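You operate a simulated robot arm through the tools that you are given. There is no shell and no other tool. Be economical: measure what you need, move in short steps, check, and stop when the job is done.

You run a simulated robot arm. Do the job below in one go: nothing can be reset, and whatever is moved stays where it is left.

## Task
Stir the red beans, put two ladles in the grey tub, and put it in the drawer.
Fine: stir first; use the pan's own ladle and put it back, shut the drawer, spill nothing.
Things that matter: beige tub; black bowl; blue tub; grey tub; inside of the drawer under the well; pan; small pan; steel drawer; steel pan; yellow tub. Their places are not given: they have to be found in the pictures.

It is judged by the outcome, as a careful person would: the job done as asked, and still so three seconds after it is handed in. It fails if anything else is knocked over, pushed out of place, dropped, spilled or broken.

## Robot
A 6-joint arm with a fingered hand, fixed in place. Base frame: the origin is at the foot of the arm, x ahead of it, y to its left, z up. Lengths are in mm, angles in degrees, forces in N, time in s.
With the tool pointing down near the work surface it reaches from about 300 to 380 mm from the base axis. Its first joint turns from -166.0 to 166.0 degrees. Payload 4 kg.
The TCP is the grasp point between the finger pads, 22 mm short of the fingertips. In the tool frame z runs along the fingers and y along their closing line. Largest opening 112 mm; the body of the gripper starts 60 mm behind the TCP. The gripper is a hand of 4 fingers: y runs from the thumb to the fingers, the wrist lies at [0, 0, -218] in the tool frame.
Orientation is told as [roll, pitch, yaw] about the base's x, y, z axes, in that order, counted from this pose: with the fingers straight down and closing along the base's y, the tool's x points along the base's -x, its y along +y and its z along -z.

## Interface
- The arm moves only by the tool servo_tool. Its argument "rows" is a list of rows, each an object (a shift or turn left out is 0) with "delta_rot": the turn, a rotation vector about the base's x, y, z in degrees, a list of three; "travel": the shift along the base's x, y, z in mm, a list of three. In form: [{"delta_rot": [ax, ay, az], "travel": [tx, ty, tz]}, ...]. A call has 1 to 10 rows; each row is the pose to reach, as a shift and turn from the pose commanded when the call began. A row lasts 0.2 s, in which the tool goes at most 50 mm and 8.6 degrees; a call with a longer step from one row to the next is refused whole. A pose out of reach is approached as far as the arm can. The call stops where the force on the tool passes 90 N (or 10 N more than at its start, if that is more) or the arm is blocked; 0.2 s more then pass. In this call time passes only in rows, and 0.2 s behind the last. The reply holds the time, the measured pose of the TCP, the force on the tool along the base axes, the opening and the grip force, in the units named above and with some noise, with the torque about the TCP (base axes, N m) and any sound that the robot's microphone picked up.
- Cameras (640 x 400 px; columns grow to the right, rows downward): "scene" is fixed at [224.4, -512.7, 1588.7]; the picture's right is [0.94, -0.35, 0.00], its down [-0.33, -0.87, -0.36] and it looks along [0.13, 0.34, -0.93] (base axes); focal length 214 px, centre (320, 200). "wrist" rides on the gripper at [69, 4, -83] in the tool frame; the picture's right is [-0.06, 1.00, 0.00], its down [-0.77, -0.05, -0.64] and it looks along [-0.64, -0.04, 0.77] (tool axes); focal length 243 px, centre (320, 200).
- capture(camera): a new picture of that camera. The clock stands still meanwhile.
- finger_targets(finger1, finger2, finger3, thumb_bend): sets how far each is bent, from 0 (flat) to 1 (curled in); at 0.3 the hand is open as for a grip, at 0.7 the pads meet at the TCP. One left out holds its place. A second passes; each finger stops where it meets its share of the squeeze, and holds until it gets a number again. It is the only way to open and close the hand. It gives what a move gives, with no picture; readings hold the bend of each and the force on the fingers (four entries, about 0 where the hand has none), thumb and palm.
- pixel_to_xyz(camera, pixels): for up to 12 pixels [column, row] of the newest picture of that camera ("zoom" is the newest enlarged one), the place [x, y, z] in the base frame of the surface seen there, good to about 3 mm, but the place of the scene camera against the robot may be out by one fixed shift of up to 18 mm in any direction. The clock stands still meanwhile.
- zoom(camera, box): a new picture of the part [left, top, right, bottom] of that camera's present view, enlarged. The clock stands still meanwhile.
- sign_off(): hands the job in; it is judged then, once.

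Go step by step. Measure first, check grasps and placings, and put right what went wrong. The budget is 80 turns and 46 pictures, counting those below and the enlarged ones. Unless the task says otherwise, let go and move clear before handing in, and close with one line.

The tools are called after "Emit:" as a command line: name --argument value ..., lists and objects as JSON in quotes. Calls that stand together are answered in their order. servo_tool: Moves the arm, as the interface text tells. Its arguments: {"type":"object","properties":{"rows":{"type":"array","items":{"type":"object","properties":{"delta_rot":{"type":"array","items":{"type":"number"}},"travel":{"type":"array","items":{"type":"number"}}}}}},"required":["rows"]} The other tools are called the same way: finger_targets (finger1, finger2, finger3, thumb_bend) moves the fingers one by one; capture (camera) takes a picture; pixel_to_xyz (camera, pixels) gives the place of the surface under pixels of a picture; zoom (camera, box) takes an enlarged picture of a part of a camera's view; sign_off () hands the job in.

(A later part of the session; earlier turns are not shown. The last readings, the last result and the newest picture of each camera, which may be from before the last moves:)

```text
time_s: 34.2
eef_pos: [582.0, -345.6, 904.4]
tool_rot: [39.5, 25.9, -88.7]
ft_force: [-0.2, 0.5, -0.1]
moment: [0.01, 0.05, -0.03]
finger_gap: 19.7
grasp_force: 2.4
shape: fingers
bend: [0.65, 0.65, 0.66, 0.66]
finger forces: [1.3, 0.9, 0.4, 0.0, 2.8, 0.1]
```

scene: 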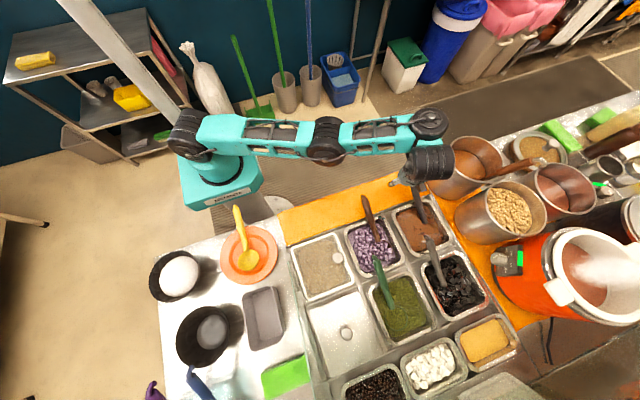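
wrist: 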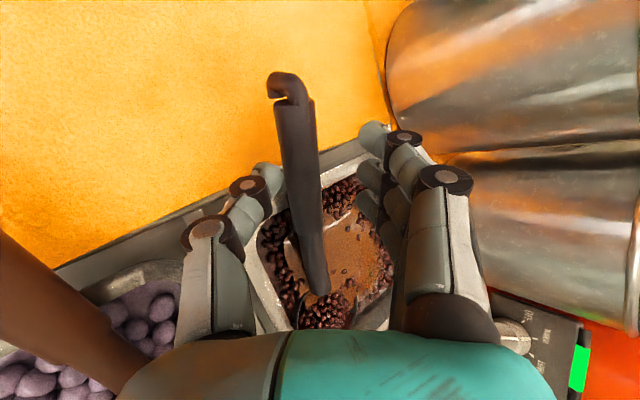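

There is contact at a 19.7 mm gap, all even. I'll tighten in small steps.

Emit:
finger_targets --finger1 0.69 --finger2 0.69 --finger3 0.69 --thumb_bend 0.69

Emit:
finger_targets --finger1 0.71 --finger2 0.71 --finger3 0.71 --thumb_bend 0.71

```text
time_s: 35.2
eef_pos: [583.6, -345.6, 904.3]
tool_rot: [39.5, 25.9, -88.7]
ft_force: [-0.2, 0.4, -0.6]
moment: [0.03, -0.01, 0.01]
finger_gap: 17.8
grasp_force: 5.0
shape: fingers
bend: [0.66, 0.66, 0.67, 0.67]
finger forces: [1.9, 1.6, 1.2, 0.0, 5.0, 0.0]
```

```text
time_s: 36.2
eef_pos: [582.4, -345.5, 904.3]
tool_rot: [39.4, 26.0, -88.7]
ft_force: [0.4, 0.5, -0.7]
moment: [-0.02, -0.01, 0.0]
finger_gap: 16.4
grasp_force: 7.9
shape: fingers
bend: [0.68, 0.68, 0.69, 0.68]
finger forces: [3.2, 2.7, 2.4, 0.0, 8.3, 0.1]
```

The hold is even at 8 N. One more small step, then a slow test lift of about 10 mm.

Emit:
finger_targets --finger1 0.725 --finger2 0.725 --finger3 0.725 --thumb_bend 0.725

Emit:
servo_tool --rows '[{"travel": [3, 1, 2]}, {"travel": [7, 2, 4]}, {"travel": [11, 3, 6]}, {"travel": [15, 4, 6]}]'

```text
time_s: 37.2
eef_pos: [582.4, -345.0, 904.9]
tool_rot: [39.5, 26.0, -88.7]
ft_force: [-0.3, 1.1, -0.2]
moment: [0.01, 0.0, 0.01]
finger_gap: 16.0
grasp_force: 10.5
shape: fingers
bend: [0.69, 0.7, 0.7, 0.69]
finger forces: [3.8, 3.5, 3.1, 0.0, 10.2, 0.0]
```

```text
time_s: 38.2
eef_pos: [598.0, -341.5, 910.9]
tool_rot: [39.5, 25.8, -88.6]
ft_force: [-0.3, -0.1, -0.9]
moment: [0.09, 0.01, 0.0]
finger_gap: 15.5
grasp_force: 10.1
shape: fingers
bend: [0.7, 0.7, 0.7, 0.69]
finger forces: [3.4, 3.3, 3.9, 0.0, 10.0, 0.0]
```

The grip holds at 10 N after the move. I'll stir one slow circle well away from the walls.

Emit:
servo_tool --rows '[{"travel": [4, 8, 0]}, {"travel": [12, 12, 0]}, {"travel": [22, 11, 0]}, {"travel": [29, 5, 0]}, {"travel": [30, -3, 0]}, {"travel": [24, -9, 0]}, {"travel": [15, -10, 0]}, {"travel": [7, -6, 0]}, {"travel": [6, 2, 0]}, {"travel": [12, 8, 0]}]'

Emit:
servo_tool --rows '[{"travel": [8, 3, 0]}, {"travel": [14, -2, 0]}, {"travel": [15, -10, 0]}, {"travel": [9, -16, 0]}, {"travel": [0, -17, 0]}, {"travel": [-6, -13, 0]}, {"travel": [-6, -6, 0]}, {"travel": [0, 0, 0]}, {"travel": [4, 0, 0]}]'

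Emit:
capture --camera "wrist"

```text
time_s: 40.4
eef_pos: [608.5, -332.6, 909.7]
tool_rot: [39.4, 25.9, -88.6]
ft_force: [-0.5, -0.7, -0.5]
moment: [-0.02, -0.04, -0.02]
finger_gap: 7.7
grasp_force: 1.6
shape: fingers
bend: [0.72, 0.72, 0.72, 0.71]
finger forces: [0.6, 0.1, 0.7, 0.0, 1.7, 0.1]
```

```text
time_s: 42.4
eef_pos: [615.5, -333.1, 909.8]
tool_rot: [39.5, 26.0, -88.8]
ft_force: [-0.4, 0.4, -0.8]
moment: [-0.03, -0.02, -0.03]
finger_gap: 7.1
grasp_force: 0.0
shape: fingers
bend: [0.72, 0.72, 0.72, 0.71]
finger forces: [0.0, 0.0, 0.0, 0.1, 0.3, 0.0]
```

```text
16 pictures are left
```

wrist: 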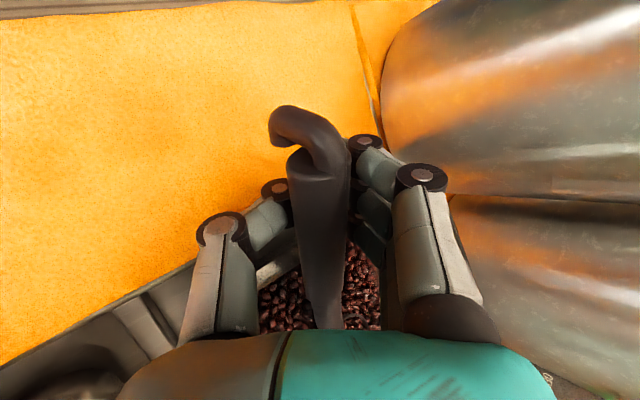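

The beans are now fully turned over (red all over at (320,290)), so the stirring is done. A pad pinch clearly can't hold the ladle against drag, so I'll try a full power wrap, since the handle is now aligned with the hand.

Emit:
finger_targets --finger1 1.0 --finger2 1.0 --finger3 1.0 --thumb_bend 0.85

Emit:
finger_targets --thumb_bend 1.0

Emit:
capture --camera "wrist"

```text
time_s: 43.4
eef_pos: [614.8, -333.2, 910.9]
tool_rot: [39.5, 25.9, -88.7]
ft_force: [0.4, 0.7, -0.6]
moment: [0.0, 0.01, 0.0]
finger_gap: 27.7
grasp_force: 0.0
shape: fingers
bend: [1.0, 0.85, 1.0, 0.8]
finger forces: [0.0, 0.0, 0.3, 0.0, 0.2, 0.0]
```

```text
time_s: 44.4
eef_pos: [615.8, -333.7, 910.6]
tool_rot: [39.5, 25.9, -88.7]
ft_force: [-0.2, 0.4, -0.2]
moment: [0.05, -0.02, 0.0]
finger_gap: 27.4
grasp_force: 0.5
shape: fingers
bend: [1.0, 0.99, 1.0, 0.92]
finger forces: [0.0, 0.0, 0.8, 0.0, 0.7, 0.0]
```

```text
15 pictures are left
```

wrist: 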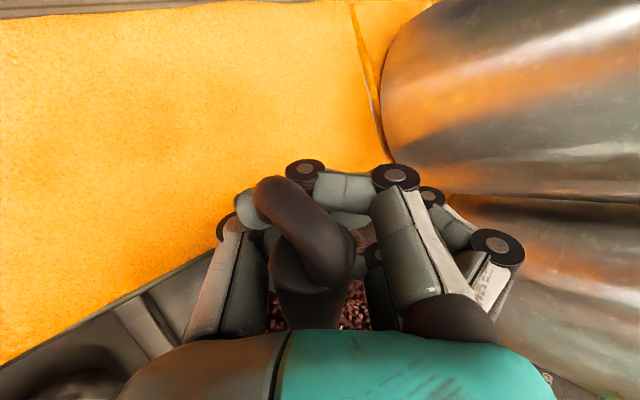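

Only a loose cage. A better hold is to lean the wrist back over the hook end, so that the handle's end braces against the palm while the pads pinch it. To make room I'll drag the caged ladle about 45 mm toward +y, slowly.

Emit:
servo_tool --rows '[{"travel": [-1, 8, 0]}, {"travel": [-2, 16, 0]}, {"travel": [-3, 24, 0]}, {"travel": [-4, 32, 0]}, {"travel": [-5, 40, 0]}, {"travel": [-5, 48, 0]}, {"travel": [-5, 54, 0]}]'

Emit:
zoom --camera "scene" --box '[370, 150, 450, 250]'

```text
time_s: 46.0
eef_pos: [608.9, -280.1, 910.0]
tool_rot: [39.5, 25.9, -88.8]
ft_force: [-0.2, 0.3, -1.3]
moment: [0.0, -0.01, 0.01]
finger_gap: 27.7
grasp_force: 0.6
shape: fingers
bend: [1.0, 0.99, 1.0, 0.92]
finger forces: [0.0, 0.0, 0.3, 0.0, 0.3, 0.1]
```

```text
4.00 times, centred on (410, 200) of scene
```

zoom: 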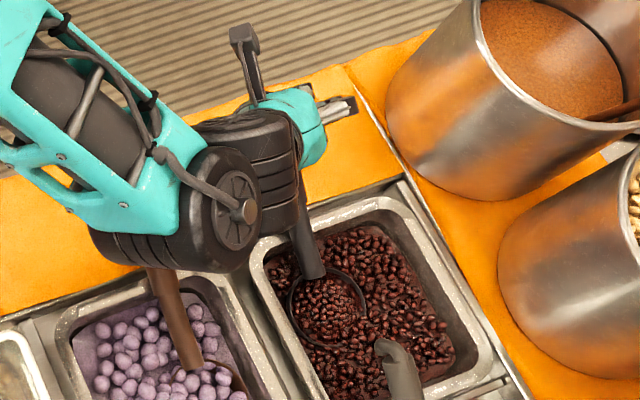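

The ladle came along: its bowl, full of beans, is now at zoom (328,305), nearer the front wall. I'll open, back out, and swing the wrist back over the hook end.

Emit:
finger_targets --finger1 0.5 --finger2 0.5 --finger3 0.5 --thumb_bend 0.5

Emit:
servo_tool --rows '[{"travel": [-22, -12, 26]}, {"travel": [-40, -22, 52], "delta_rot": [-3, 1.5, 0]}, {"travel": [-38, -15, 85], "delta_rot": [-9, 4.5, -0.4]}, {"travel": [-32, -5, 90], "delta_rot": [-16, 8, -0.8]}, {"travel": [-26, 5, 90], "delta_rot": [-23, 11.4, -1.2]}, {"travel": [-22, 15, 90], "delta_rot": [-30, 14.8, -1.6]}, {"travel": [-20, 25, 90], "delta_rot": [-37, 18.3, -2]}, {"travel": [-18, 25, 90], "delta_rot": [-44, 21.8, -2.3]}, {"travel": [-16, 25, 90], "delta_rot": [-51, 25.2, -2.7]}, {"travel": [-14, 25, 90], "delta_rot": [-58, 28.7, -3]}]'

Emit:
capture --camera "wrist"

```text
time_s: 47.0
eef_pos: [608.9, -280.9, 909.6]
tool_rot: [39.6, 25.9, -88.7]
ft_force: [-0.2, 0.1, 0.4]
moment: [-0.04, -0.03, -0.04]
finger_gap: 56.9
grasp_force: 0.3
shape: fingers
bend: [0.5, 0.5, 0.5, 0.5]
finger forces: [0.0, 0.0, 0.0, 0.1, 0.0, 0.0]
```

```text
time_s: 49.2
eef_pos: [595.7, -253.7, 999.9]
tool_rot: [11.3, -33.1, -90.1]
ft_force: [-0.8, -0.8, 0.2]
moment: [0.02, 0.02, 0.02]
finger_gap: 56.9
grasp_force: 0.0
shape: fingers
bend: [0.5, 0.5, 0.5, 0.5]
finger forces: [0.1, 0.1, 0.1, 0.1, 0.1, 0.0]
```

```text
13 pictures are left
```

wrist: 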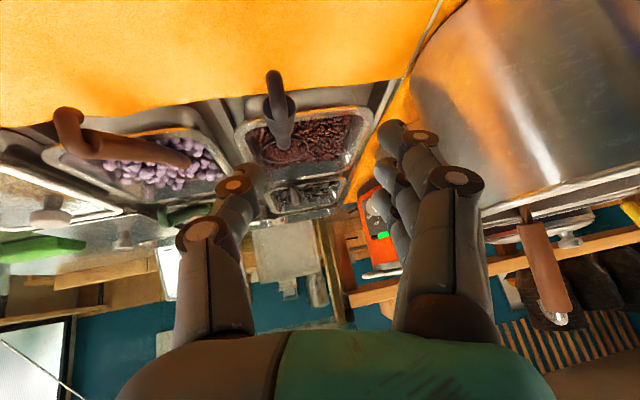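

Emit:
pixel_to_xyz --camera "wrist" --pixels '[[273, 75], [274, 100], [279, 110], [281, 120], [283, 132], [285, 145], [266, 105], [291, 105], [283, 158], [270, 150], [300, 160], [290, 98]]'

```text
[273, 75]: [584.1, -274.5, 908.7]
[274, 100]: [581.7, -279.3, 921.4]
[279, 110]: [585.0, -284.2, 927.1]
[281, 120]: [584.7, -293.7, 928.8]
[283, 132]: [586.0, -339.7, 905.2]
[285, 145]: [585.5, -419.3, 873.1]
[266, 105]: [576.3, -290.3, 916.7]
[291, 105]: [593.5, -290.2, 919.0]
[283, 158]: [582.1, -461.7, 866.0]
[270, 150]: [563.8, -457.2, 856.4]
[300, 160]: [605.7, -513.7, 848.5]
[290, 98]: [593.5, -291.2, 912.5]
```

The handle axis is at x=585, from its end at (y≈-290, z≈914) down to about (y -345, z 893). With the current -33° pitch the hook end will meet the palm, so I'll slide in along the tool axis to y≈-343 and close gently.

Emit:
servo_tool --rows '[{"travel": [-12, -20, -15], "delta_rot": [0, 4, 0]}, {"travel": [-13, -40, -35], "delta_rot": [0, 8, 0]}, {"travel": [-13, -57, -53], "delta_rot": [0, 8, 0]}, {"travel": [-12, -72, -77], "delta_rot": [0, 8, 0]}, {"travel": [-11, -83, -94], "delta_rot": [0, 8, 0]}, {"travel": [-10.7, -89, -102], "delta_rot": [0, 8, 0]}]'

Emit:
finger_targets --finger1 0.67 --finger2 0.67 --finger3 0.67 --thumb_bend 0.67

```text
time_s: 50.6
eef_pos: [586.6, -343.2, 897.8]
tool_rot: [1.8, -32.6, -85.0]
ft_force: [-0.9, -0.5, -0.1]
moment: [-0.04, -0.01, 0.0]
finger_gap: 57.0
grasp_force: 0.1
shape: fingers
bend: [0.5, 0.5, 0.5, 0.5]
finger forces: [0.0, 0.1, 0.1, 0.1, 0.0, 0.1]
```

```text
time_s: 51.6
eef_pos: [585.5, -342.9, 897.8]
tool_rot: [1.8, -32.6, -84.8]
ft_force: [-0.5, 0.8, -0.6]
moment: [-0.02, 0.0, 0.0]
finger_gap: 19.7
grasp_force: 5.0
shape: fingers
bend: [0.67, 0.63, 0.64, 0.64]
finger forces: [0.0, 2.9, 1.9, 0.0, 4.8, 0.0]
```

Two fingers and the thumb are in contact at about 5 N. I'll tighten, letting finger 1 wrap further.

Emit:
finger_targets --finger1 0.75 --finger2 0.7 --finger3 0.71 --thumb_bend 0.71

Emit:
finger_targets --finger1 0.8 --finger2 0.74 --finger3 0.75 --thumb_bend 0.75

```text
time_s: 52.6
eef_pos: [585.2, -343.5, 898.4]
tool_rot: [1.9, -32.7, -84.9]
ft_force: [-0.5, -0.4, -0.1]
moment: [-0.02, 0.02, -0.02]
finger_gap: 13.1
grasp_force: 10.0
shape: fingers
bend: [0.74, 0.64, 0.67, 0.66]
finger forces: [1.7, 4.5, 3.9, 0.0, 9.8, 0.1]
```

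```text
time_s: 53.6
eef_pos: [585.0, -342.5, 898.1]
tool_rot: [1.9, -32.6, -84.9]
ft_force: [0.3, -0.3, -0.2]
moment: [0.0, -0.02, -0.03]
finger_gap: 12.2
grasp_force: 15.5
shape: fingers
bend: [0.79, 0.7, 0.71, 0.66]
finger forces: [1.7, 7.9, 6.6, 0.0, 16.1, 0.0]
```

The grip is 16 N and stable. I'll lift slowly, 40 mm straight up, and check that the bowl stays level.

Emit:
servo_tool --rows '[{"travel": [0, 0, 3]}, {"travel": [0, 0, 7]}, {"travel": [0, 0, 12]}, {"travel": [0, 0, 18]}, {"travel": [0, 0, 24]}, {"travel": [0, 0, 30]}, {"travel": [0, 0, 36]}, {"travel": [0, 0, 42]}]'

Emit:
zoom --camera "scene" --box '[370, 150, 450, 250]'

```text
time_s: 55.4
eef_pos: [585.0, -343.6, 940.9]
tool_rot: [1.9, -32.6, -84.9]
ft_force: [-0.2, -0.9, -1.6]
moment: [0.04, 0.03, 0.0]
finger_gap: 11.7
grasp_force: 14.9
shape: fingers
bend: [0.8, 0.71, 0.71, 0.66]
finger forces: [0.4, 8.4, 6.2, 0.1, 15.1, 0.0]
```

```text
4.00 times, centred on (410, 200) of scene
```

zoom: 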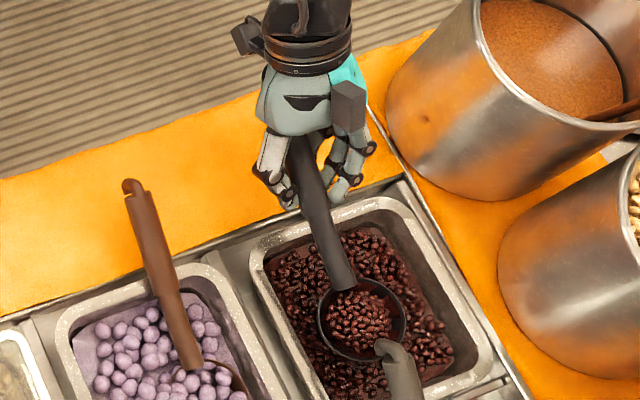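

The ladle follows, carrying a heaped bowl at zoom (362,318), with 1.6 N of weight on the hand. I'll check the rim's height and level.

Emit:
pixel_to_xyz --camera "zoom" --pixels '[[405, 315], [320, 310], [355, 360], [380, 283], [360, 320], [330, 260], [310, 190], [300, 150], [400, 385], [385, 345]]'

```text
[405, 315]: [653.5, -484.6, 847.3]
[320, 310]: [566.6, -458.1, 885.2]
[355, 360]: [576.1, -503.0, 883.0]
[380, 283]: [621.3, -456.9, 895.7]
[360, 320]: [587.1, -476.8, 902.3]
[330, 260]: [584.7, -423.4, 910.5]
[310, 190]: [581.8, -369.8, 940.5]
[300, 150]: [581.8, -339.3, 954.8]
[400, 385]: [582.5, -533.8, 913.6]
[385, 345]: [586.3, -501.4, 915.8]
```

The bowl's rim is at z≈885-895, heaped and tilted about 8°. The black pan's ladle hook at (586,-501,916) is close above its far edge. I'll level the bowl, back off toward +y, and only then rise, while measuring the tub's corners.

Emit:
servo_tool --rows '[{"travel": [2, 8, 1], "delta_rot": [-0.7, 2, 0]}, {"travel": [4, 17, 2], "delta_rot": [-1.5, 4, 0]}, {"travel": [5, 25, 4], "delta_rot": [-2.2, 6, 0]}, {"travel": [5, 30, 8], "delta_rot": [-3, 7.5, 0]}, {"travel": [5, 32, 20], "delta_rot": [-3, 7.5, 0]}, {"travel": [5, 32, 34], "delta_rot": [-3, 7.5, 0]}, {"travel": [5, 32, 50], "delta_rot": [-3, 7.5, 0]}, {"travel": [5, 32, 68], "delta_rot": [-3, 7.5, 0]}, {"travel": [5, 32, 85], "delta_rot": [-3, 7.5, 0]}, {"travel": [5, 32, 98], "delta_rot": [-3, 7.5, 0]}]'

Emit:
pixel_to_xyz --camera "scene" --pixels '[[243, 293], [274, 287], [285, 334], [251, 349], [262, 318], [258, 290], [268, 341], [280, 310], [247, 320], [300, 310], [246, 245], [238, 210]]'

```text
time_s: 57.6
eef_pos: [588.6, -310.6, 1038.8]
tool_rot: [-7.4, -34.6, -79.7]
ft_force: [-0.6, 0.7, -1.3]
moment: [0.08, 0.0, 0.01]
finger_gap: 11.7
grasp_force: 14.8
shape: fingers
bend: [0.8, 0.71, 0.71, 0.66]
finger forces: [0.0, 8.7, 6.2, 0.0, 14.8, 0.0]
```

```text
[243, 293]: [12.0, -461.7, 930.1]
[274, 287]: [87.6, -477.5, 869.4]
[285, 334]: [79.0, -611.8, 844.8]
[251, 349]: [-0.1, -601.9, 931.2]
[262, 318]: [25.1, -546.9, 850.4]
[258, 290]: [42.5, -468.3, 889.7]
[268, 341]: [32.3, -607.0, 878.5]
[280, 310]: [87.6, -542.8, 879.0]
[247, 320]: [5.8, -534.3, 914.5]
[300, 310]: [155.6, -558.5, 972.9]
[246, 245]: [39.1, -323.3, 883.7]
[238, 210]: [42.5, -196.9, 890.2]
```

The tub is about 85 × 140 × 80 mm: rim z≈930, floor 850, spanning x≈5-90 and y≈-602 to -462. There's also something at (155,-558,973), probably a glass divider. I'll look at that area before crossing.

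Emit:
zoom --camera "scene" --box '[230, 190, 460, 360]'

Emit:
pixel_to_xyz --camera "zoom" --pixels '[[150, 130], [155, 170], [165, 220], [175, 270], [185, 320], [195, 370], [140, 110], [510, 180], [90, 205], [125, 280], [160, 255], [120, 195]]'

```text
2.35 times, centred on (345, 275) of scene
```

zoom: 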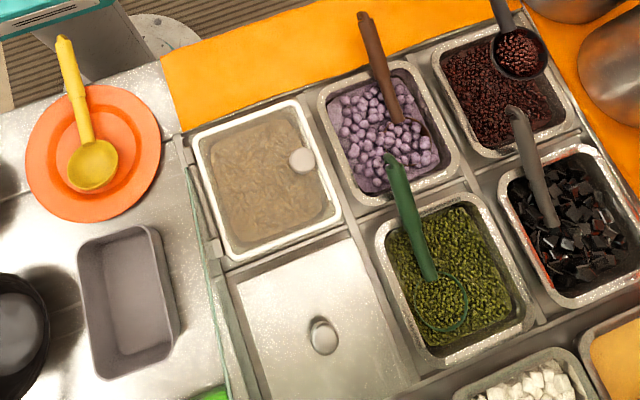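

```text
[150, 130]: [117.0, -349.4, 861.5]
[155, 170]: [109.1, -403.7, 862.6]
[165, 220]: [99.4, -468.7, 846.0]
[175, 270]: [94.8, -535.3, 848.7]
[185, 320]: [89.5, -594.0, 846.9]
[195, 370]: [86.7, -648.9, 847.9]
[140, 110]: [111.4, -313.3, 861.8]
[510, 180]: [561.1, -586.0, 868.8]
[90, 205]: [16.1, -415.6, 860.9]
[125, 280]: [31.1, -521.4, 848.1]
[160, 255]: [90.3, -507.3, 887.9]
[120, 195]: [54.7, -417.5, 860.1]
```

The bowl is upright and full at zoom (517,52). The divider's green edge runs from about (186,170) to (228,400), so I'll measure it and the tub's rim more exactly.

Emit:
pixel_to_xyz --camera "zoom" --pixels '[[187, 178], [193, 205], [202, 250], [208, 280], [215, 315], [222, 355], [79, 250], [154, 229], [177, 338], [96, 376], [167, 285], [87, 310]]'

Emit:
pixel_to_xyz --camera "zoom" --pixels '[[186, 170], [188, 185], [196, 222], [199, 235], [205, 262], [211, 292], [218, 330], [226, 380], [118, 238], [140, 360], [520, 55], [505, 5]]'

```text
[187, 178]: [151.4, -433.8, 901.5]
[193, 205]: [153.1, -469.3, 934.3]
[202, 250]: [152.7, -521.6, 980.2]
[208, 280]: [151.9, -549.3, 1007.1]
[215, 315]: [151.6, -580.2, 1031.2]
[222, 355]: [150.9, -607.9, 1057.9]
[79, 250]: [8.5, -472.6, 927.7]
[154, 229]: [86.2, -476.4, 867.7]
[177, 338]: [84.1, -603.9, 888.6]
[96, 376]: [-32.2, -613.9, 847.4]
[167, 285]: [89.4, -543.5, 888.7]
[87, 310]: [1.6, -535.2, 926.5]
```

```text
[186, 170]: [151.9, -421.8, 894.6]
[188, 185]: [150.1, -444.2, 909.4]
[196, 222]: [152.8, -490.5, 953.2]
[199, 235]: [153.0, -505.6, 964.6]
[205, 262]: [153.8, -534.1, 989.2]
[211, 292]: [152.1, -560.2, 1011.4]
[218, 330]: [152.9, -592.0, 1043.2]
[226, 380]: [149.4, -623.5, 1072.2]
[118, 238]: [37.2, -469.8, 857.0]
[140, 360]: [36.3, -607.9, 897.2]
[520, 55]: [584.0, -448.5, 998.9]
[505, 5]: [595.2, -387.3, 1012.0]
```

The guard's front edge is at x≈152 and rises from z 895 at y -422 to 1072 at y -623. I'll cross it near the front with the bowl at y≈-390, yawing the ladle -45° on the way so the hand stays in reach beside the tub.

Emit:
servo_tool --rows '[{"travel": [-10, 0, 1], "delta_rot": [0, 0, -2]}, {"travel": [-30, 1, 2], "delta_rot": [0, 0, -6]}, {"travel": [-58, 2, 3], "delta_rot": [0, 0, -11]}, {"travel": [-88, 4, 4], "delta_rot": [0, 0, -17]}, {"travel": [-120, 6, 4], "delta_rot": [0, 0, -23]}, {"travel": [-152, 8, 4], "delta_rot": [0, 0, -29]}, {"travel": [-184, 10, 4], "delta_rot": [0, 0, -35]}, {"travel": [-214, 10, 4], "delta_rot": [0, 0, -40]}, {"travel": [-240, 10, 4], "delta_rot": [0, 0, -44]}, {"travel": [-258, 10, 4], "delta_rot": [0, 0, -45]}]'

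```text
time_s: 59.8
eef_pos: [330.9, -302.2, 1043.1]
tool_rot: [-7.5, -34.6, -124.7]
ft_force: [-0.4, 0.0, -1.3]
moment: [0.05, -0.01, -0.02]
finger_gap: 11.6
grasp_force: 14.7
shape: fingers
bend: [0.8, 0.71, 0.71, 0.66]
finger forces: [0.1, 8.6, 6.1, 0.0, 14.7, 0.0]
```

Steady at 14.7 N and reachable. I'll cross the guard's low front and go over the tub.

Emit:
servo_tool --rows '[{"travel": [-12, 0, 0]}, {"travel": [-36, -2, 0]}, {"travel": [-64, -6, 0]}, {"travel": [-92, -16, 0]}, {"travel": [-116, -34, 0]}, {"travel": [-138, -58, 0]}, {"travel": [-158, -86, 0]}, {"travel": [-174, -112, 0]}, {"travel": [-185, -134, 0]}, {"travel": [-190, -146, 0]}]'

Emit:
zoom --camera "scene" --box '[200, 210, 350, 370]'

```text
time_s: 62.0
eef_pos: [139.4, -447.1, 1041.7]
tool_rot: [-7.5, -34.6, -124.6]
ft_force: [0.7, -0.2, -0.9]
moment: [0.07, -0.05, 0.0]
finger_gap: 11.7
grasp_force: 14.1
shape: fingers
bend: [0.8, 0.71, 0.71, 0.66]
finger forces: [0.0, 8.5, 5.8, 0.0, 14.6, 0.0]
```

```text
2.50 times, centred on (275, 290) of scene
```

zoom: 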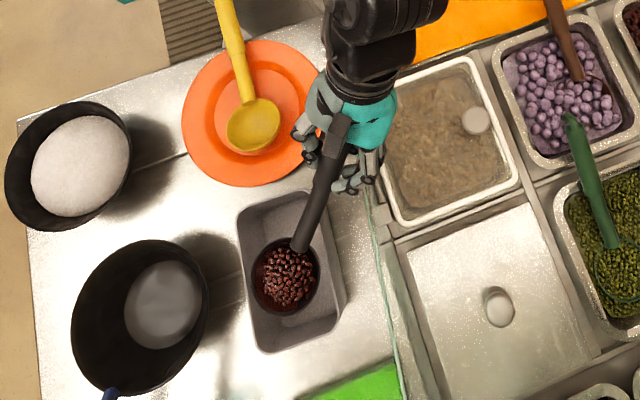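

The full bowl is over the tub at zoom (287,275). I'll check its place against the tub's rim.

Emit:
pixel_to_xyz --camera "zoom" --pixels '[[287, 278], [252, 268], [322, 272], [280, 314], [240, 225], [245, 270], [255, 330], [300, 200], [310, 320], [330, 260], [345, 295], [320, 200]]'

```text
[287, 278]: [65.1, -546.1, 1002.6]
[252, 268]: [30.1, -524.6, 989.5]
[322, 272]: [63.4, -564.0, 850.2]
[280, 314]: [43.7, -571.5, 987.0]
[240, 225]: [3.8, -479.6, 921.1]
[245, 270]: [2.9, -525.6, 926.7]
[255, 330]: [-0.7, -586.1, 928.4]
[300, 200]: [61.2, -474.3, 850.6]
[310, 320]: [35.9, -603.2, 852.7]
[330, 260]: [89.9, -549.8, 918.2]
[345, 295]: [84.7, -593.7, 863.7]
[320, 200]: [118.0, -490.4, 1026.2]
```

The bowl (centre ≈(56,-545), rim z≈988) sits within the tub's rim (x 2..92, y -470..-610). I'll shift it slightly to centre, lower 25 mm, and roll the ladle about its own handle to pour toward (+x,-y).

Emit:
servo_tool --rows '[{"travel": [-8, 5, -8]}, {"travel": [-14, 10, -18]}, {"travel": [-14, 10, -24], "delta_rot": [5.4, 4.8, 3.5]}, {"travel": [-14, 10, -24], "delta_rot": [10.7, 9.6, 7]}, {"travel": [-14, 10, -24], "delta_rot": [16.1, 14.4, 10.6]}, {"travel": [-14, 10, -24], "delta_rot": [21.4, 19.2, 14.1]}, {"travel": [-14, 10, -24], "delta_rot": [26.8, 24, 17.6]}, {"travel": [-14, 10, -24], "delta_rot": [32.2, 28.8, 21.1]}, {"travel": [-14, 10, -24], "delta_rot": [37.5, 33.6, 24.6]}, {"travel": [-14, 10, -24], "delta_rot": [42.9, 38.4, 28.2]}]'

Emit:
servo_tool --rows '[{"delta_rot": [5.4, 4.8, 3.5]}, {"delta_rot": [10.7, 9.6, 7]}, {"delta_rot": [16.1, 14.4, 10.6]}, {"delta_rot": [21.4, 19.2, 14.1]}, {"delta_rot": [26.8, 24, 17.6]}, {"delta_rot": [32.2, 28.8, 21.1]}, {"delta_rot": [37.5, 33.6, 24.6]}, {"delta_rot": [42.9, 38.4, 28.2]}, {"delta_rot": [42.9, 38.4, 28.2]}, {"delta_rot": [42.9, 38.4, 28.2]}]'

Emit:
zoom --camera "scene" --box '[200, 210, 350, 370]'

```text
time_s: 64.2
eef_pos: [126.6, -438.1, 1018.1]
tool_rot: [-54.8, 1.4, -78.9]
ft_force: [0.7, -0.1, -0.1]
moment: [0.05, -0.01, -0.01]
finger_gap: 11.7
grasp_force: 15.0
shape: fingers
bend: [0.8, 0.71, 0.71, 0.66]
finger forces: [0.1, 8.4, 6.5, 0.0, 14.4, 0.1]
```

```text
time_s: 66.4
eef_pos: [79.9, -389.3, 983.2]
tool_rot: [-77.1, 55.1, -59.7]
ft_force: [0.4, 0.6, -0.5]
moment: [0.04, -0.03, 0.05]
finger_gap: 11.5
grasp_force: 15.7
shape: fingers
bend: [0.8, 0.71, 0.72, 0.66]
finger forces: [1.0, 8.3, 7.2, 0.0, 15.4, 0.0]
out of reach, approached as far as the arm can: row 3, 4, 5, 6, 7, 8, 9, 10
```

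```text
2.50 times, centred on (275, 290) of scene
```

zoom: 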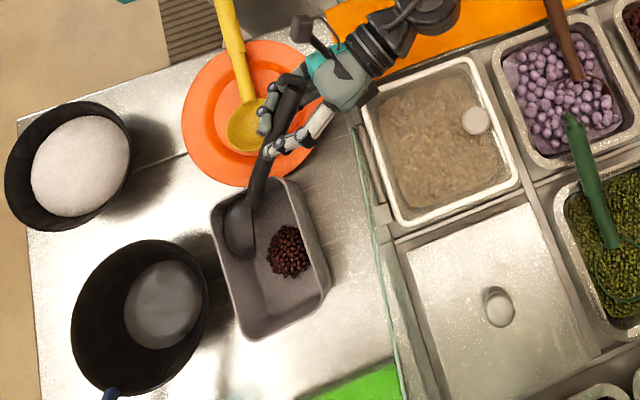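

All the beans are in one heap in the tub, at zoom (288,252), with no spill. The bowl nudged the tub a little toward -x, which is fine since it has to be moved anyway. I'll lift while rolling the ladle back upright.

Emit:
servo_tool --rows '[{"travel": [3, -3, 12], "delta_rot": [-3.3, -3, -2.2]}, {"travel": [6, -6, 28], "delta_rot": [-8, -7.2, -5.3]}, {"travel": [10, -10, 46], "delta_rot": [-13.3, -12, -8.9]}, {"travel": [15, -15, 62], "delta_rot": [-18.7, -16.8, -12.4]}, {"travel": [20, -20, 76], "delta_rot": [-24, -21.6, -15.9]}, {"travel": [25, -25, 85], "delta_rot": [-29.3, -26.4, -19.5]}, {"travel": [30, -30, 90], "delta_rot": [-34.7, -31.1, -23]}, {"travel": [35, -35, 90], "delta_rot": [-40, -35.9, -26.6]}, {"travel": [40, -40, 90], "delta_rot": [-45.4, -40.7, -30.1]}, {"travel": [45, -45, 90], "delta_rot": [-50.7, -45.5, -33.7]}]'

```text
time_s: 68.6
eef_pos: [121.8, -432.5, 1073.1]
tool_rot: [-48.7, -7.4, -84.7]
ft_force: [-0.5, 0.3, -0.6]
moment: [0.04, -0.02, 0.0]
finger_gap: 11.9
grasp_force: 15.2
shape: fingers
bend: [0.8, 0.71, 0.72, 0.66]
finger forces: [0.2, 8.6, 6.7, 0.0, 14.9, 0.0]
out of reach, approached as far as the arm can: row 1, 2, 3, 4, 5, 6, 7
```

Upright again is 52° away. I'll finish that and start back across the guard's low front.

Emit:
servo_tool --rows '[{"travel": [2, 2, 0], "delta_rot": [-5, -4.5, -3.3]}, {"travel": [10, 10, 0], "delta_rot": [-10, -9, -6.6]}, {"travel": [20, 20, 0], "delta_rot": [-15, -13.5, -9.9]}, {"travel": [32, 32, 0], "delta_rot": [-20, -18, -13.2]}, {"travel": [46, 46, 0], "delta_rot": [-25, -22.4, -16.5]}, {"travel": [62, 62, 0], "delta_rot": [-30, -26.9, -19.8]}, {"travel": [80, 80, 0], "delta_rot": [-34.8, -31.2, -23]}, {"travel": [105, 100, 0], "delta_rot": [-34.8, -31.2, -23]}, {"travel": [140, 115, -5], "delta_rot": [-34.8, -31.2, -23]}, {"travel": [180, 120, -10], "delta_rot": [-34.8, -31.2, -23]}]'

Emit:
servo_tool --rows '[{"travel": [35, 0, -2], "delta_rot": [0, 0, 5]}, {"travel": [72, 0, -4], "delta_rot": [0, 0, 11]}, {"travel": [110, 0, -6], "delta_rot": [0, 0, 18]}, {"travel": [148, 0, -8], "delta_rot": [0, 0, 25]}, {"travel": [184, 0, -10], "delta_rot": [0, 0, 32]}, {"travel": [216, 0, -12], "delta_rot": [0, 0, 38]}, {"travel": [244, 0, -14], "delta_rot": [0, 0, 43]}, {"travel": [266, 0, -16], "delta_rot": [0, 0, 45]}, {"travel": [278, 0, -18], "delta_rot": [0, 0, 45]}]'

Emit:
zoom --camera "scene" --box '[360, 150, 450, 250]'

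```text
time_s: 70.8
eef_pos: [302.6, -314.7, 1063.1]
tool_rot: [-7.6, -34.2, -124.6]
ft_force: [-0.6, -0.1, -0.1]
moment: [-0.01, -0.01, 0.0]
finger_gap: 11.5
grasp_force: 14.4
shape: fingers
bend: [0.8, 0.71, 0.72, 0.66]
finger forces: [0.0, 8.4, 6.0, 0.0, 14.4, 0.0]
```

```text
time_s: 72.8
eef_pos: [580.7, -311.5, 1045.6]
tool_rot: [-7.6, -34.2, -79.6]
ft_force: [-0.4, 0.2, 0.3]
moment: [0.03, -0.02, 0.0]
finger_gap: 11.5
grasp_force: 14.2
shape: fingers
bend: [0.8, 0.71, 0.72, 0.66]
finger forces: [0.0, 8.4, 5.8, 0.0, 14.3, 0.0]
```

```text
4.00 times, centred on (405, 200) of scene
```

zoom: 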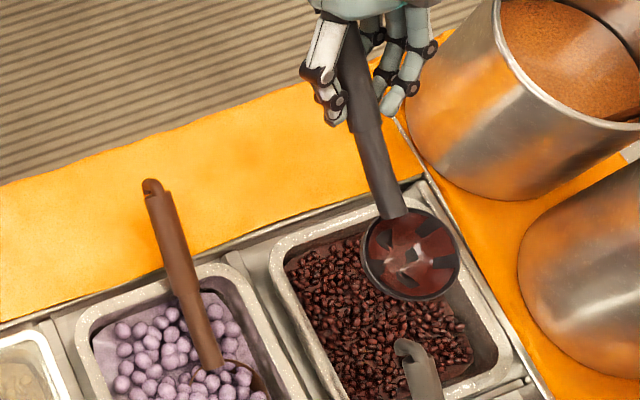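

The bowl came back empty and clean-poured, at zoom (410,255). For the second scoop I'll tip the far lip down 15°, plunge on the +x side clear of the black ladle's hook, sweep gently, level and lift.

Emit:
servo_tool --rows '[{"travel": [15, -3, -15], "delta_rot": [4, 0, 0]}, {"travel": [30, -6, -40], "delta_rot": [8, 0, 0]}, {"travel": [41, -9, -65], "delta_rot": [12, 0, 0]}, {"travel": [41, -11, -85], "delta_rot": [15, 0, 0]}, {"travel": [41, -11, -100], "delta_rot": [15, 0, 0]}, {"travel": [41, -12, -112], "delta_rot": [15, 0, 0]}, {"travel": [41, -18, -120], "delta_rot": [15, 0, 0]}, {"travel": [41, -27, -122], "delta_rot": [15, 0, 0]}, {"travel": [41, -36, -120], "delta_rot": [14, 0, 0]}, {"travel": [41, -40, -114], "delta_rot": [12, 0, 0]}]'

Emit:
servo_tool --rows '[{"travel": [0, 2, 0], "delta_rot": [-3, 0, 0]}, {"travel": [0, 4, 2], "delta_rot": [-6, 0, 0]}, {"travel": [0, 8, 6], "delta_rot": [-9, 0, 0]}, {"travel": [0, 12, 12], "delta_rot": [-11, 0, 0]}, {"travel": [0, 16, 20], "delta_rot": [-12, 0, 0]}, {"travel": [0, 22, 32], "delta_rot": [-12, 0, 0]}, {"travel": [0, 26, 46], "delta_rot": [-12, 0, 0]}, {"travel": [0, 30, 60], "delta_rot": [-12, 0, 0]}, {"travel": [0, 32, 76], "delta_rot": [-12, 0, 0]}, {"travel": [0, 32, 92], "delta_rot": [-12, 0, 0]}]'

Emit:
zoom --camera "scene" --box '[360, 150, 450, 250]'

```text
time_s: 75.0
eef_pos: [617.9, -346.7, 927.1]
tool_rot: [-5.2, -22.3, -80.7]
ft_force: [-0.4, 0.1, -1.4]
moment: [0.01, 0.01, -0.02]
finger_gap: 11.4
grasp_force: 14.3
shape: fingers
bend: [0.8, 0.71, 0.72, 0.66]
finger forces: [0.1, 7.8, 6.3, 0.0, 14.5, 0.0]
out of reach, approached as far as the arm can: row 3, 4, 9, 10
```

```text
time_s: 77.2
eef_pos: [614.1, -308.4, 1014.9]
tool_rot: [-7.5, -34.1, -79.6]
ft_force: [-0.7, 0.3, -0.5]
moment: [0.1, 0.03, -0.02]
finger_gap: 11.5
grasp_force: 13.7
shape: fingers
bend: [0.8, 0.71, 0.72, 0.66]
finger forces: [0.1, 7.8, 5.5, 0.0, 14.0, 0.1]
out of reach, approached as far as the arm can: row 10
```

```text
4.00 times, centred on (405, 200) of scene
```

zoom: 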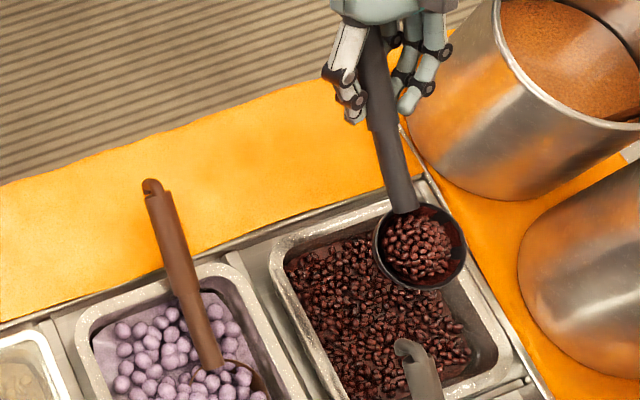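

The second scoop is a good ladleful at zoom (418,245), gripped at 14 N. I have about 7 pictures left, so I'll carry it along the same proven path without one.

Emit:
servo_tool --rows '[{"travel": [-10, 2, 5], "delta_rot": [0, 0, -2]}, {"travel": [-32, 3, 12], "delta_rot": [0, 0, -6]}, {"travel": [-63, 4, 19], "delta_rot": [0, 0, -11]}, {"travel": [-98, 5, 25], "delta_rot": [0, 0, -17]}, {"travel": [-133, 6, 28], "delta_rot": [0, 0, -23]}, {"travel": [-168, 6, 28], "delta_rot": [0, 0, -29]}, {"travel": [-203, 6, 28], "delta_rot": [0, 0, -35]}, {"travel": [-236, 6, 28], "delta_rot": [0, 0, -40]}, {"travel": [-264, 6, 28], "delta_rot": [0, 0, -44]}, {"travel": [-283, 6, 28], "delta_rot": [0, 0, -45]}]'

Emit:
servo_tool --rows '[{"travel": [-12, 0, 0]}, {"travel": [-36, -2, 0]}, {"travel": [-66, -4, 0]}, {"travel": [-98, -10, 0]}, {"travel": [-128, -24, 0]}, {"travel": [-156, -44, 0]}, {"travel": [-180, -66, 0]}, {"travel": [-200, -88, 0]}, {"travel": [-215, -106, 0]}, {"travel": [-222, -113, 0]}]'

Emit:
zoom --camera "scene" --box '[200, 210, 350, 370]'

Emit:
pixel_to_xyz --camera "zoom" --pixels '[[212, 215], [222, 270], [235, 330], [295, 185], [325, 260], [330, 290], [250, 240], [270, 240], [290, 260], [250, 300], [245, 338], [318, 240]]'

```text
time_s: 79.4
eef_pos: [331.9, -303.5, 1044.0]
tool_rot: [-7.5, -34.2, -124.7]
ft_force: [0.0, 0.1, -1.5]
moment: [0.08, -0.06, 0.02]
finger_gap: 11.1
grasp_force: 13.2
shape: fingers
bend: [0.8, 0.71, 0.72, 0.66]
finger forces: [0.0, 7.2, 5.6, 0.0, 13.6, 0.0]
```

```text
time_s: 81.6
eef_pos: [109.5, -414.5, 1044.0]
tool_rot: [-7.6, -34.3, -124.5]
ft_force: [-0.9, -1.0, -0.6]
moment: [0.05, -0.07, -0.04]
finger_gap: 9.9
grasp_force: 13.8
shape: fingers
bend: [0.8, 0.71, 0.72, 0.68]
finger forces: [0.0, 5.1, 9.7, 0.0, 13.4, 0.0]
```

```text
2.50 times, centred on (275, 290) of scene
```

zoom: 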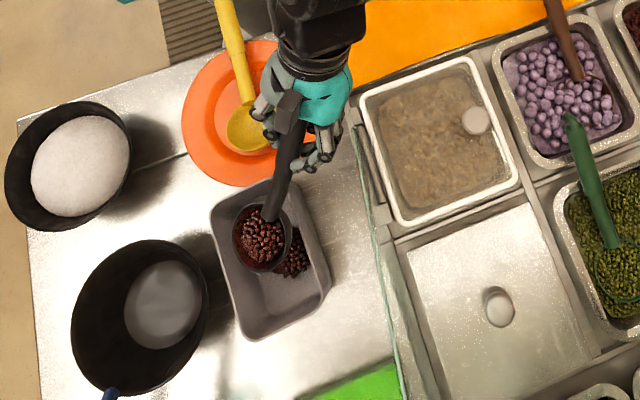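

```text
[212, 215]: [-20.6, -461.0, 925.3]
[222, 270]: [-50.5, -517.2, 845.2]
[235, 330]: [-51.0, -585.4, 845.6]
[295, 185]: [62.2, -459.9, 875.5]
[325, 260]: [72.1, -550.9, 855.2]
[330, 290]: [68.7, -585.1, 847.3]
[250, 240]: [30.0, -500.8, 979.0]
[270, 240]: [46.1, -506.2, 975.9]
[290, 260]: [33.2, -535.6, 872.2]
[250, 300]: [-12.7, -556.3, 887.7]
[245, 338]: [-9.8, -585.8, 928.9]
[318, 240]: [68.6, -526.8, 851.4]
```

The bowl is over the tub at zoom (262,237), still full. The tub's centre is about (25,-523) and the bowl's about (38,-505). I'll shift slightly, lower 18 mm, and roll to pour, this time stopping before the arm's limit.

Emit:
servo_tool --rows '[{"travel": [-5, -4, -8]}, {"travel": [-10, -8, -18]}, {"travel": [-10, -8, -18], "delta_rot": [5.4, 4.8, 3.5]}, {"travel": [-10, -8, -18], "delta_rot": [10.7, 9.6, 7]}, {"travel": [-10, -8, -18], "delta_rot": [16.1, 14.4, 10.6]}, {"travel": [-10, -8, -18], "delta_rot": [21.4, 19.2, 14.1]}, {"travel": [-10, -8, -18], "delta_rot": [26.8, 24, 17.6]}, {"travel": [-10, -8, -18], "delta_rot": [32.2, 28.8, 21.1]}, {"travel": [-10, -8, -18], "delta_rot": [37.5, 33.6, 24.6]}, {"travel": [-10, -8, -18], "delta_rot": [42.9, 38.4, 28.2]}]'

Emit:
servo_tool --rows '[{"travel": [0, 0, 4], "delta_rot": [5.4, 4.8, 3.5]}, {"travel": [0, 0, 8], "delta_rot": [10.7, 9.6, 7]}, {"travel": [0, 0, 12], "delta_rot": [16.1, 14.4, 10.6]}, {"travel": [0, 0, 16], "delta_rot": [21.4, 19.2, 14.1]}, {"travel": [0, 0, 20], "delta_rot": [26.8, 24, 17.6]}, {"travel": [0, 0, 20], "delta_rot": [32.2, 28.8, 21.1]}, {"travel": [0, 0, 20], "delta_rot": [34.2, 30.6, 22.4]}, {"travel": [0, 0, 20], "delta_rot": [34.2, 30.6, 22.4]}]'

Emit:
zoom --camera "scene" --box '[200, 210, 350, 370]'

```text
time_s: 83.8
eef_pos: [99.1, -422.8, 1026.0]
tool_rot: [-54.7, 1.8, -79.1]
ft_force: [0.5, -1.3, -0.5]
moment: [0.04, -0.05, -0.03]
finger_gap: 10.0
grasp_force: 14.0
shape: fingers
bend: [0.8, 0.71, 0.72, 0.68]
finger forces: [0.0, 4.8, 10.0, 0.1, 12.9, 0.1]
```

```text
time_s: 85.6
eef_pos: [67.5, -396.5, 1017.8]
tool_rot: [-73.5, 44.0, -63.1]
ft_force: [0.8, -0.4, 1.2]
moment: [-0.07, 0.07, 0.04]
finger_gap: 9.4
grasp_force: 15.1
shape: fingers
bend: [0.8, 0.71, 0.72, 0.68]
finger forces: [0.0, 4.6, 11.0, 0.0, 14.4, 0.1]
out of reach, approached as far as the arm can: row 3, 4, 5, 6, 7, 8
```

```text
2.50 times, centred on (275, 290) of scene
```

zoom: 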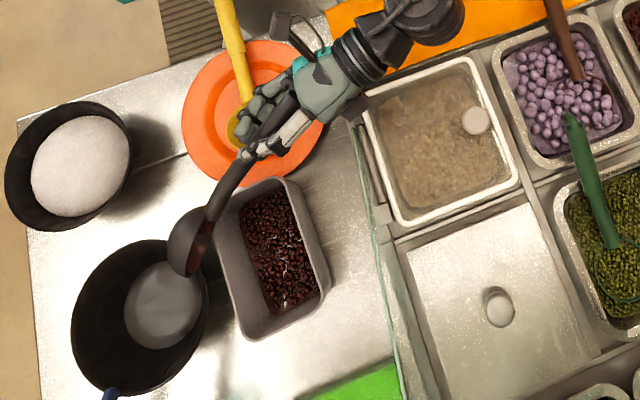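

All the second ladleful is in the tub at (275,250), with none outside. I'll roll back upright while rising, and head back across the guard to the pan.

Emit:
servo_tool --rows '[{"travel": [3, -2, 10], "delta_rot": [-3.3, -3, -2.2]}, {"travel": [6, -4, 22], "delta_rot": [-8, -7.2, -5.3]}, {"travel": [10, -6, 34], "delta_rot": [-13.3, -12, -8.9]}, {"travel": [16, -10, 44], "delta_rot": [-18.7, -16.8, -12.4]}, {"travel": [22, -14, 50], "delta_rot": [-24, -21.6, -15.9]}, {"travel": [28, -18, 54], "delta_rot": [-29.3, -26.4, -19.5]}, {"travel": [34, -22, 56], "delta_rot": [-34.7, -31.1, -23]}, {"travel": [40, -24, 56], "delta_rot": [-40, -35.9, -26.6]}, {"travel": [46, -26, 56], "delta_rot": [-45.4, -40.7, -30.1]}, {"travel": [52, -26, 56], "delta_rot": [-50.7, -45.5, -33.7]}]'

```text
time_s: 87.8
eef_pos: [118.5, -422.9, 1070.8]
tool_rot: [-40.9, -16.0, -92.3]
ft_force: [-0.5, -0.9, -0.5]
moment: [0.04, -0.04, -0.01]
finger_gap: 9.6
grasp_force: 14.0
shape: fingers
bend: [0.8, 0.72, 0.72, 0.68]
finger forces: [0.1, 4.6, 10.2, 0.0, 12.9, 0.0]
```

About 39° remain. I'll finish levelling while crossing back, then yaw home over the pan.

Emit:
servo_tool --rows '[{"travel": [2, 2, 0], "delta_rot": [-4.5, -4, -3]}, {"travel": [10, 10, 0], "delta_rot": [-9.5, -8.5, -6.3]}, {"travel": [20, 20, 0], "delta_rot": [-14.5, -13, -9.6]}, {"travel": [34, 32, 0], "delta_rot": [-19.5, -17.5, -13]}, {"travel": [50, 46, 0], "delta_rot": [-24, -21.5, -16]}, {"travel": [68, 60, 0], "delta_rot": [-26, -23.4, -17.3]}, {"travel": [90, 76, 0], "delta_rot": [-26, -23.4, -17.3]}, {"travel": [118, 92, 0], "delta_rot": [-26, -23.4, -17.3]}, {"travel": [150, 104, -3], "delta_rot": [-26, -23.4, -17.3]}, {"travel": [184, 109, -6], "delta_rot": [-26, -23.4, -17.3]}]'

Emit:
servo_tool --rows '[{"travel": [35, 0, -2], "delta_rot": [0, 0, 5]}, {"travel": [72, 0, -4], "delta_rot": [0, 0, 11]}, {"travel": [110, 0, -6], "delta_rot": [0, 0, 18]}, {"travel": [148, 0, -8], "delta_rot": [0, 0, 25]}, {"travel": [184, 0, -10], "delta_rot": [0, 0, 32]}, {"travel": [216, 0, -14], "delta_rot": [0, 0, 38]}, {"travel": [246, 0, -20], "delta_rot": [0, 0, 43]}, {"travel": [272, 0, -26], "delta_rot": [0, 0, 45]}, {"travel": [290, 0, -30], "delta_rot": [0, 0, 45]}]'

Emit:
zoom --camera "scene" --box '[360, 150, 450, 250]'

Emit:
pixel_to_xyz --camera "zoom" --pixels '[[410, 255], [365, 255], [455, 255], [410, 298], [385, 180], [395, 210], [375, 140], [410, 270], [405, 350], [425, 185], [290, 250], [350, 225]]'

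```text
time_s: 90.0
eef_pos: [302.6, -313.0, 1064.8]
tool_rot: [-7.6, -33.7, -124.7]
ft_force: [0.1, -0.4, 0.4]
moment: [-0.02, -0.01, 0.0]
finger_gap: 9.3
grasp_force: 13.5
shape: fingers
bend: [0.8, 0.72, 0.72, 0.68]
finger forces: [0.0, 4.5, 9.5, 0.0, 12.6, 0.0]
```

```text
time_s: 92.0
eef_pos: [592.7, -312.4, 1035.8]
tool_rot: [-7.6, -33.7, -79.7]
ft_force: [0.6, 0.1, 0.4]
moment: [0.05, 0.01, -0.01]
finger_gap: 9.4
grasp_force: 13.5
shape: fingers
bend: [0.8, 0.72, 0.72, 0.68]
finger forces: [0.0, 4.5, 9.5, 0.0, 12.4, 0.0]
```

```text
4.00 times, centred on (405, 200) of scene
```

zoom: 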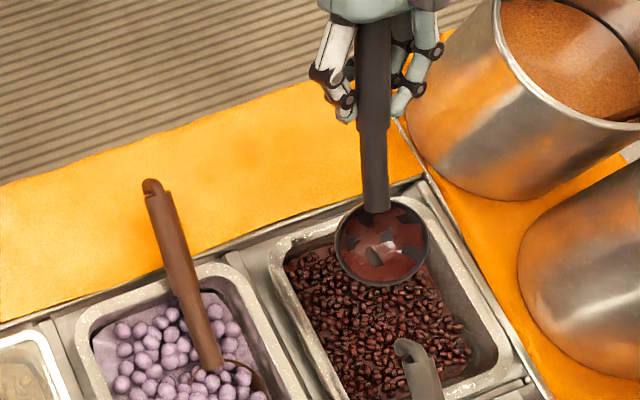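

```text
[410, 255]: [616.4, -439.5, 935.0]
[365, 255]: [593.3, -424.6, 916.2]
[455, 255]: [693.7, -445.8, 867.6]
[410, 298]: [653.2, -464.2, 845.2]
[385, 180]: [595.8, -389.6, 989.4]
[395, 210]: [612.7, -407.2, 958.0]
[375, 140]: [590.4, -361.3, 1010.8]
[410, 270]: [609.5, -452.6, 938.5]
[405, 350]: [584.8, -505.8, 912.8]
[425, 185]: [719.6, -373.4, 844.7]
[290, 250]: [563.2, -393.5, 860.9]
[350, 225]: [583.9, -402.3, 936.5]
```

The ladle is back over its pan, empty, with its handle steeper (about 38°). I'll level it, lower the bowl into the beans at its old place around x≈627, and lay the handle on the front rim.

Emit:
servo_tool --rows '[{"travel": [10, 0, -10], "delta_rot": [-3, 0, 0]}, {"travel": [20, 0, -30], "delta_rot": [-7, 0, 0]}, {"travel": [30, -2, -55], "delta_rot": [-11, 0, 0]}, {"travel": [31, -8, -78], "delta_rot": [-14, 0, 0]}, {"travel": [31, -14, -94], "delta_rot": [-14, 0, 0]}, {"travel": [31, -19, -106], "delta_rot": [-14, 0, 0]}, {"travel": [31, -21, -115], "delta_rot": [-14, 0, 0]}, {"travel": [31, -22, -121], "delta_rot": [-14, 0, 0]}]'

Emit:
servo_tool --rows '[{"travel": [0, 0, -3]}, {"travel": [0, 0, -6]}]'

```text
time_s: 93.8
eef_pos: [623.6, -333.4, 914.0]
tool_rot: [-11.3, -47.4, -77.3]
ft_force: [-0.2, 0.0, 0.0]
moment: [0.01, 0.0, 0.02]
finger_gap: 9.3
grasp_force: 13.0
shape: fingers
bend: [0.8, 0.72, 0.72, 0.68]
finger forces: [0.1, 4.6, 9.7, 0.1, 12.3, 0.1]
```

```text
time_s: 94.4
eef_pos: [622.6, -334.3, 909.1]
tool_rot: [-11.4, -47.4, -77.2]
ft_force: [0.1, 1.0, 0.7]
moment: [-0.01, -0.02, 0.02]
finger_gap: 9.4
grasp_force: 13.6
shape: fingers
bend: [0.8, 0.72, 0.72, 0.68]
finger forces: [0.0, 4.9, 10.4, 0.0, 12.5, 0.0]
```

The ladle lies on the rim with almost no contact force. I'll open, back straight out, and move in front of the drawer for a look at its handle.

Emit:
finger_targets --finger1 0.45 --finger2 0.45 --finger3 0.45 --thumb_bend 0.45

Emit:
servo_tool --rows '[{"travel": [1, 25, 22]}, {"travel": [2, 50, 46]}, {"travel": [3, 75, 72]}, {"travel": [-10, 100, 90], "delta_rot": [7, -0.8, -1]}, {"travel": [-40, 125, 90], "delta_rot": [14, -1.6, -2.1]}, {"travel": [-75, 150, 80], "delta_rot": [21, -2.4, -3.2]}, {"travel": [-110, 170, 60], "delta_rot": [28, -3.2, -4.3]}, {"travel": [-140, 184, 40], "delta_rot": [35, -4, -5.3]}, {"travel": [-155, 184, 15], "delta_rot": [42, -4.7, -6.4]}, {"travel": [-160, 184, -9], "delta_rot": [48.2, -5.4, -7.3]}]'

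Emit:
capture --camera "wrist"

```text
time_s: 95.4
eef_pos: [623.2, -334.3, 909.5]
tool_rot: [-11.4, -47.4, -77.2]
ft_force: [-0.5, 0.4, 0.3]
moment: [0.0, 0.02, 0.01]
finger_gap: 70.6
grasp_force: 0.1
shape: fingers
bend: [0.45, 0.45, 0.45, 0.45]
finger forces: [0.0, 0.1, 0.0, 0.0, 0.0, 0.1]
```

```text
time_s: 97.6
eef_pos: [463.1, -151.1, 898.2]
tool_rot: [0.0, 0.0, -90.0]
ft_force: [0.3, -0.5, 0.8]
moment: [-0.01, 0.03, -0.01]
finger_gap: 71.0
grasp_force: 0.1
shape: fingers
bend: [0.45, 0.45, 0.45, 0.45]
finger forces: [0.0, 0.0, 0.0, 0.1, 0.0, 0.0]
```

```text
3 pictures are left
```

wrist: 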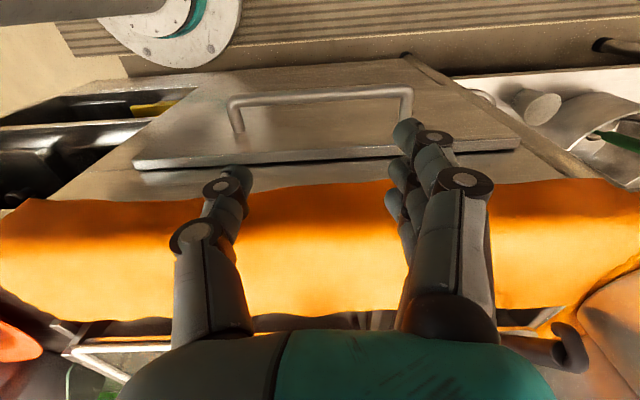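

The drawer front is clear: the bar runs from (232,100) to (410,93), with legs to the face, and the face's top edge is at row ~160. I'll measure these.

Emit:
pixel_to_xyz --camera "wrist" --pixels '[[240, 97], [320, 93], [405, 90], [237, 128], [410, 120], [320, 125], [320, 105], [140, 163], [330, 156], [515, 142], [320, 68], [330, 175]]'

Emit:
pixel_to_xyz --camera "wrist" --pixels '[[320, 150], [320, 165], [300, 185], [300, 190], [300, 230], [200, 95], [400, 65], [450, 100], [160, 105], [560, 340], [570, 350], [530, 345]]'

```text
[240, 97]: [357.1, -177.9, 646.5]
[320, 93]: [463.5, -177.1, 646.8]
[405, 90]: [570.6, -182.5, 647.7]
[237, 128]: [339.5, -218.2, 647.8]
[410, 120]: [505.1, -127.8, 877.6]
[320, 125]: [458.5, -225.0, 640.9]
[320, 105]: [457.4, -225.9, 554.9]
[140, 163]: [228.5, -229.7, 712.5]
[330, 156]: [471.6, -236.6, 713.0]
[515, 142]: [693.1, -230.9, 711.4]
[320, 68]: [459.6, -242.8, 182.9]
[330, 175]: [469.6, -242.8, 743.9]
```

```text
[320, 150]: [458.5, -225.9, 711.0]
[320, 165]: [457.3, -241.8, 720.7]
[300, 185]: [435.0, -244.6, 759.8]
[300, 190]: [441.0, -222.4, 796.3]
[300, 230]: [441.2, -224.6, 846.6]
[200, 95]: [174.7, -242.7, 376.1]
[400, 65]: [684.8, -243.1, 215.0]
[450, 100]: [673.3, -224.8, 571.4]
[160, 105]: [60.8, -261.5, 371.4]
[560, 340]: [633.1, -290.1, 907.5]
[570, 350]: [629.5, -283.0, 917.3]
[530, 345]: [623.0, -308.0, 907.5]
```

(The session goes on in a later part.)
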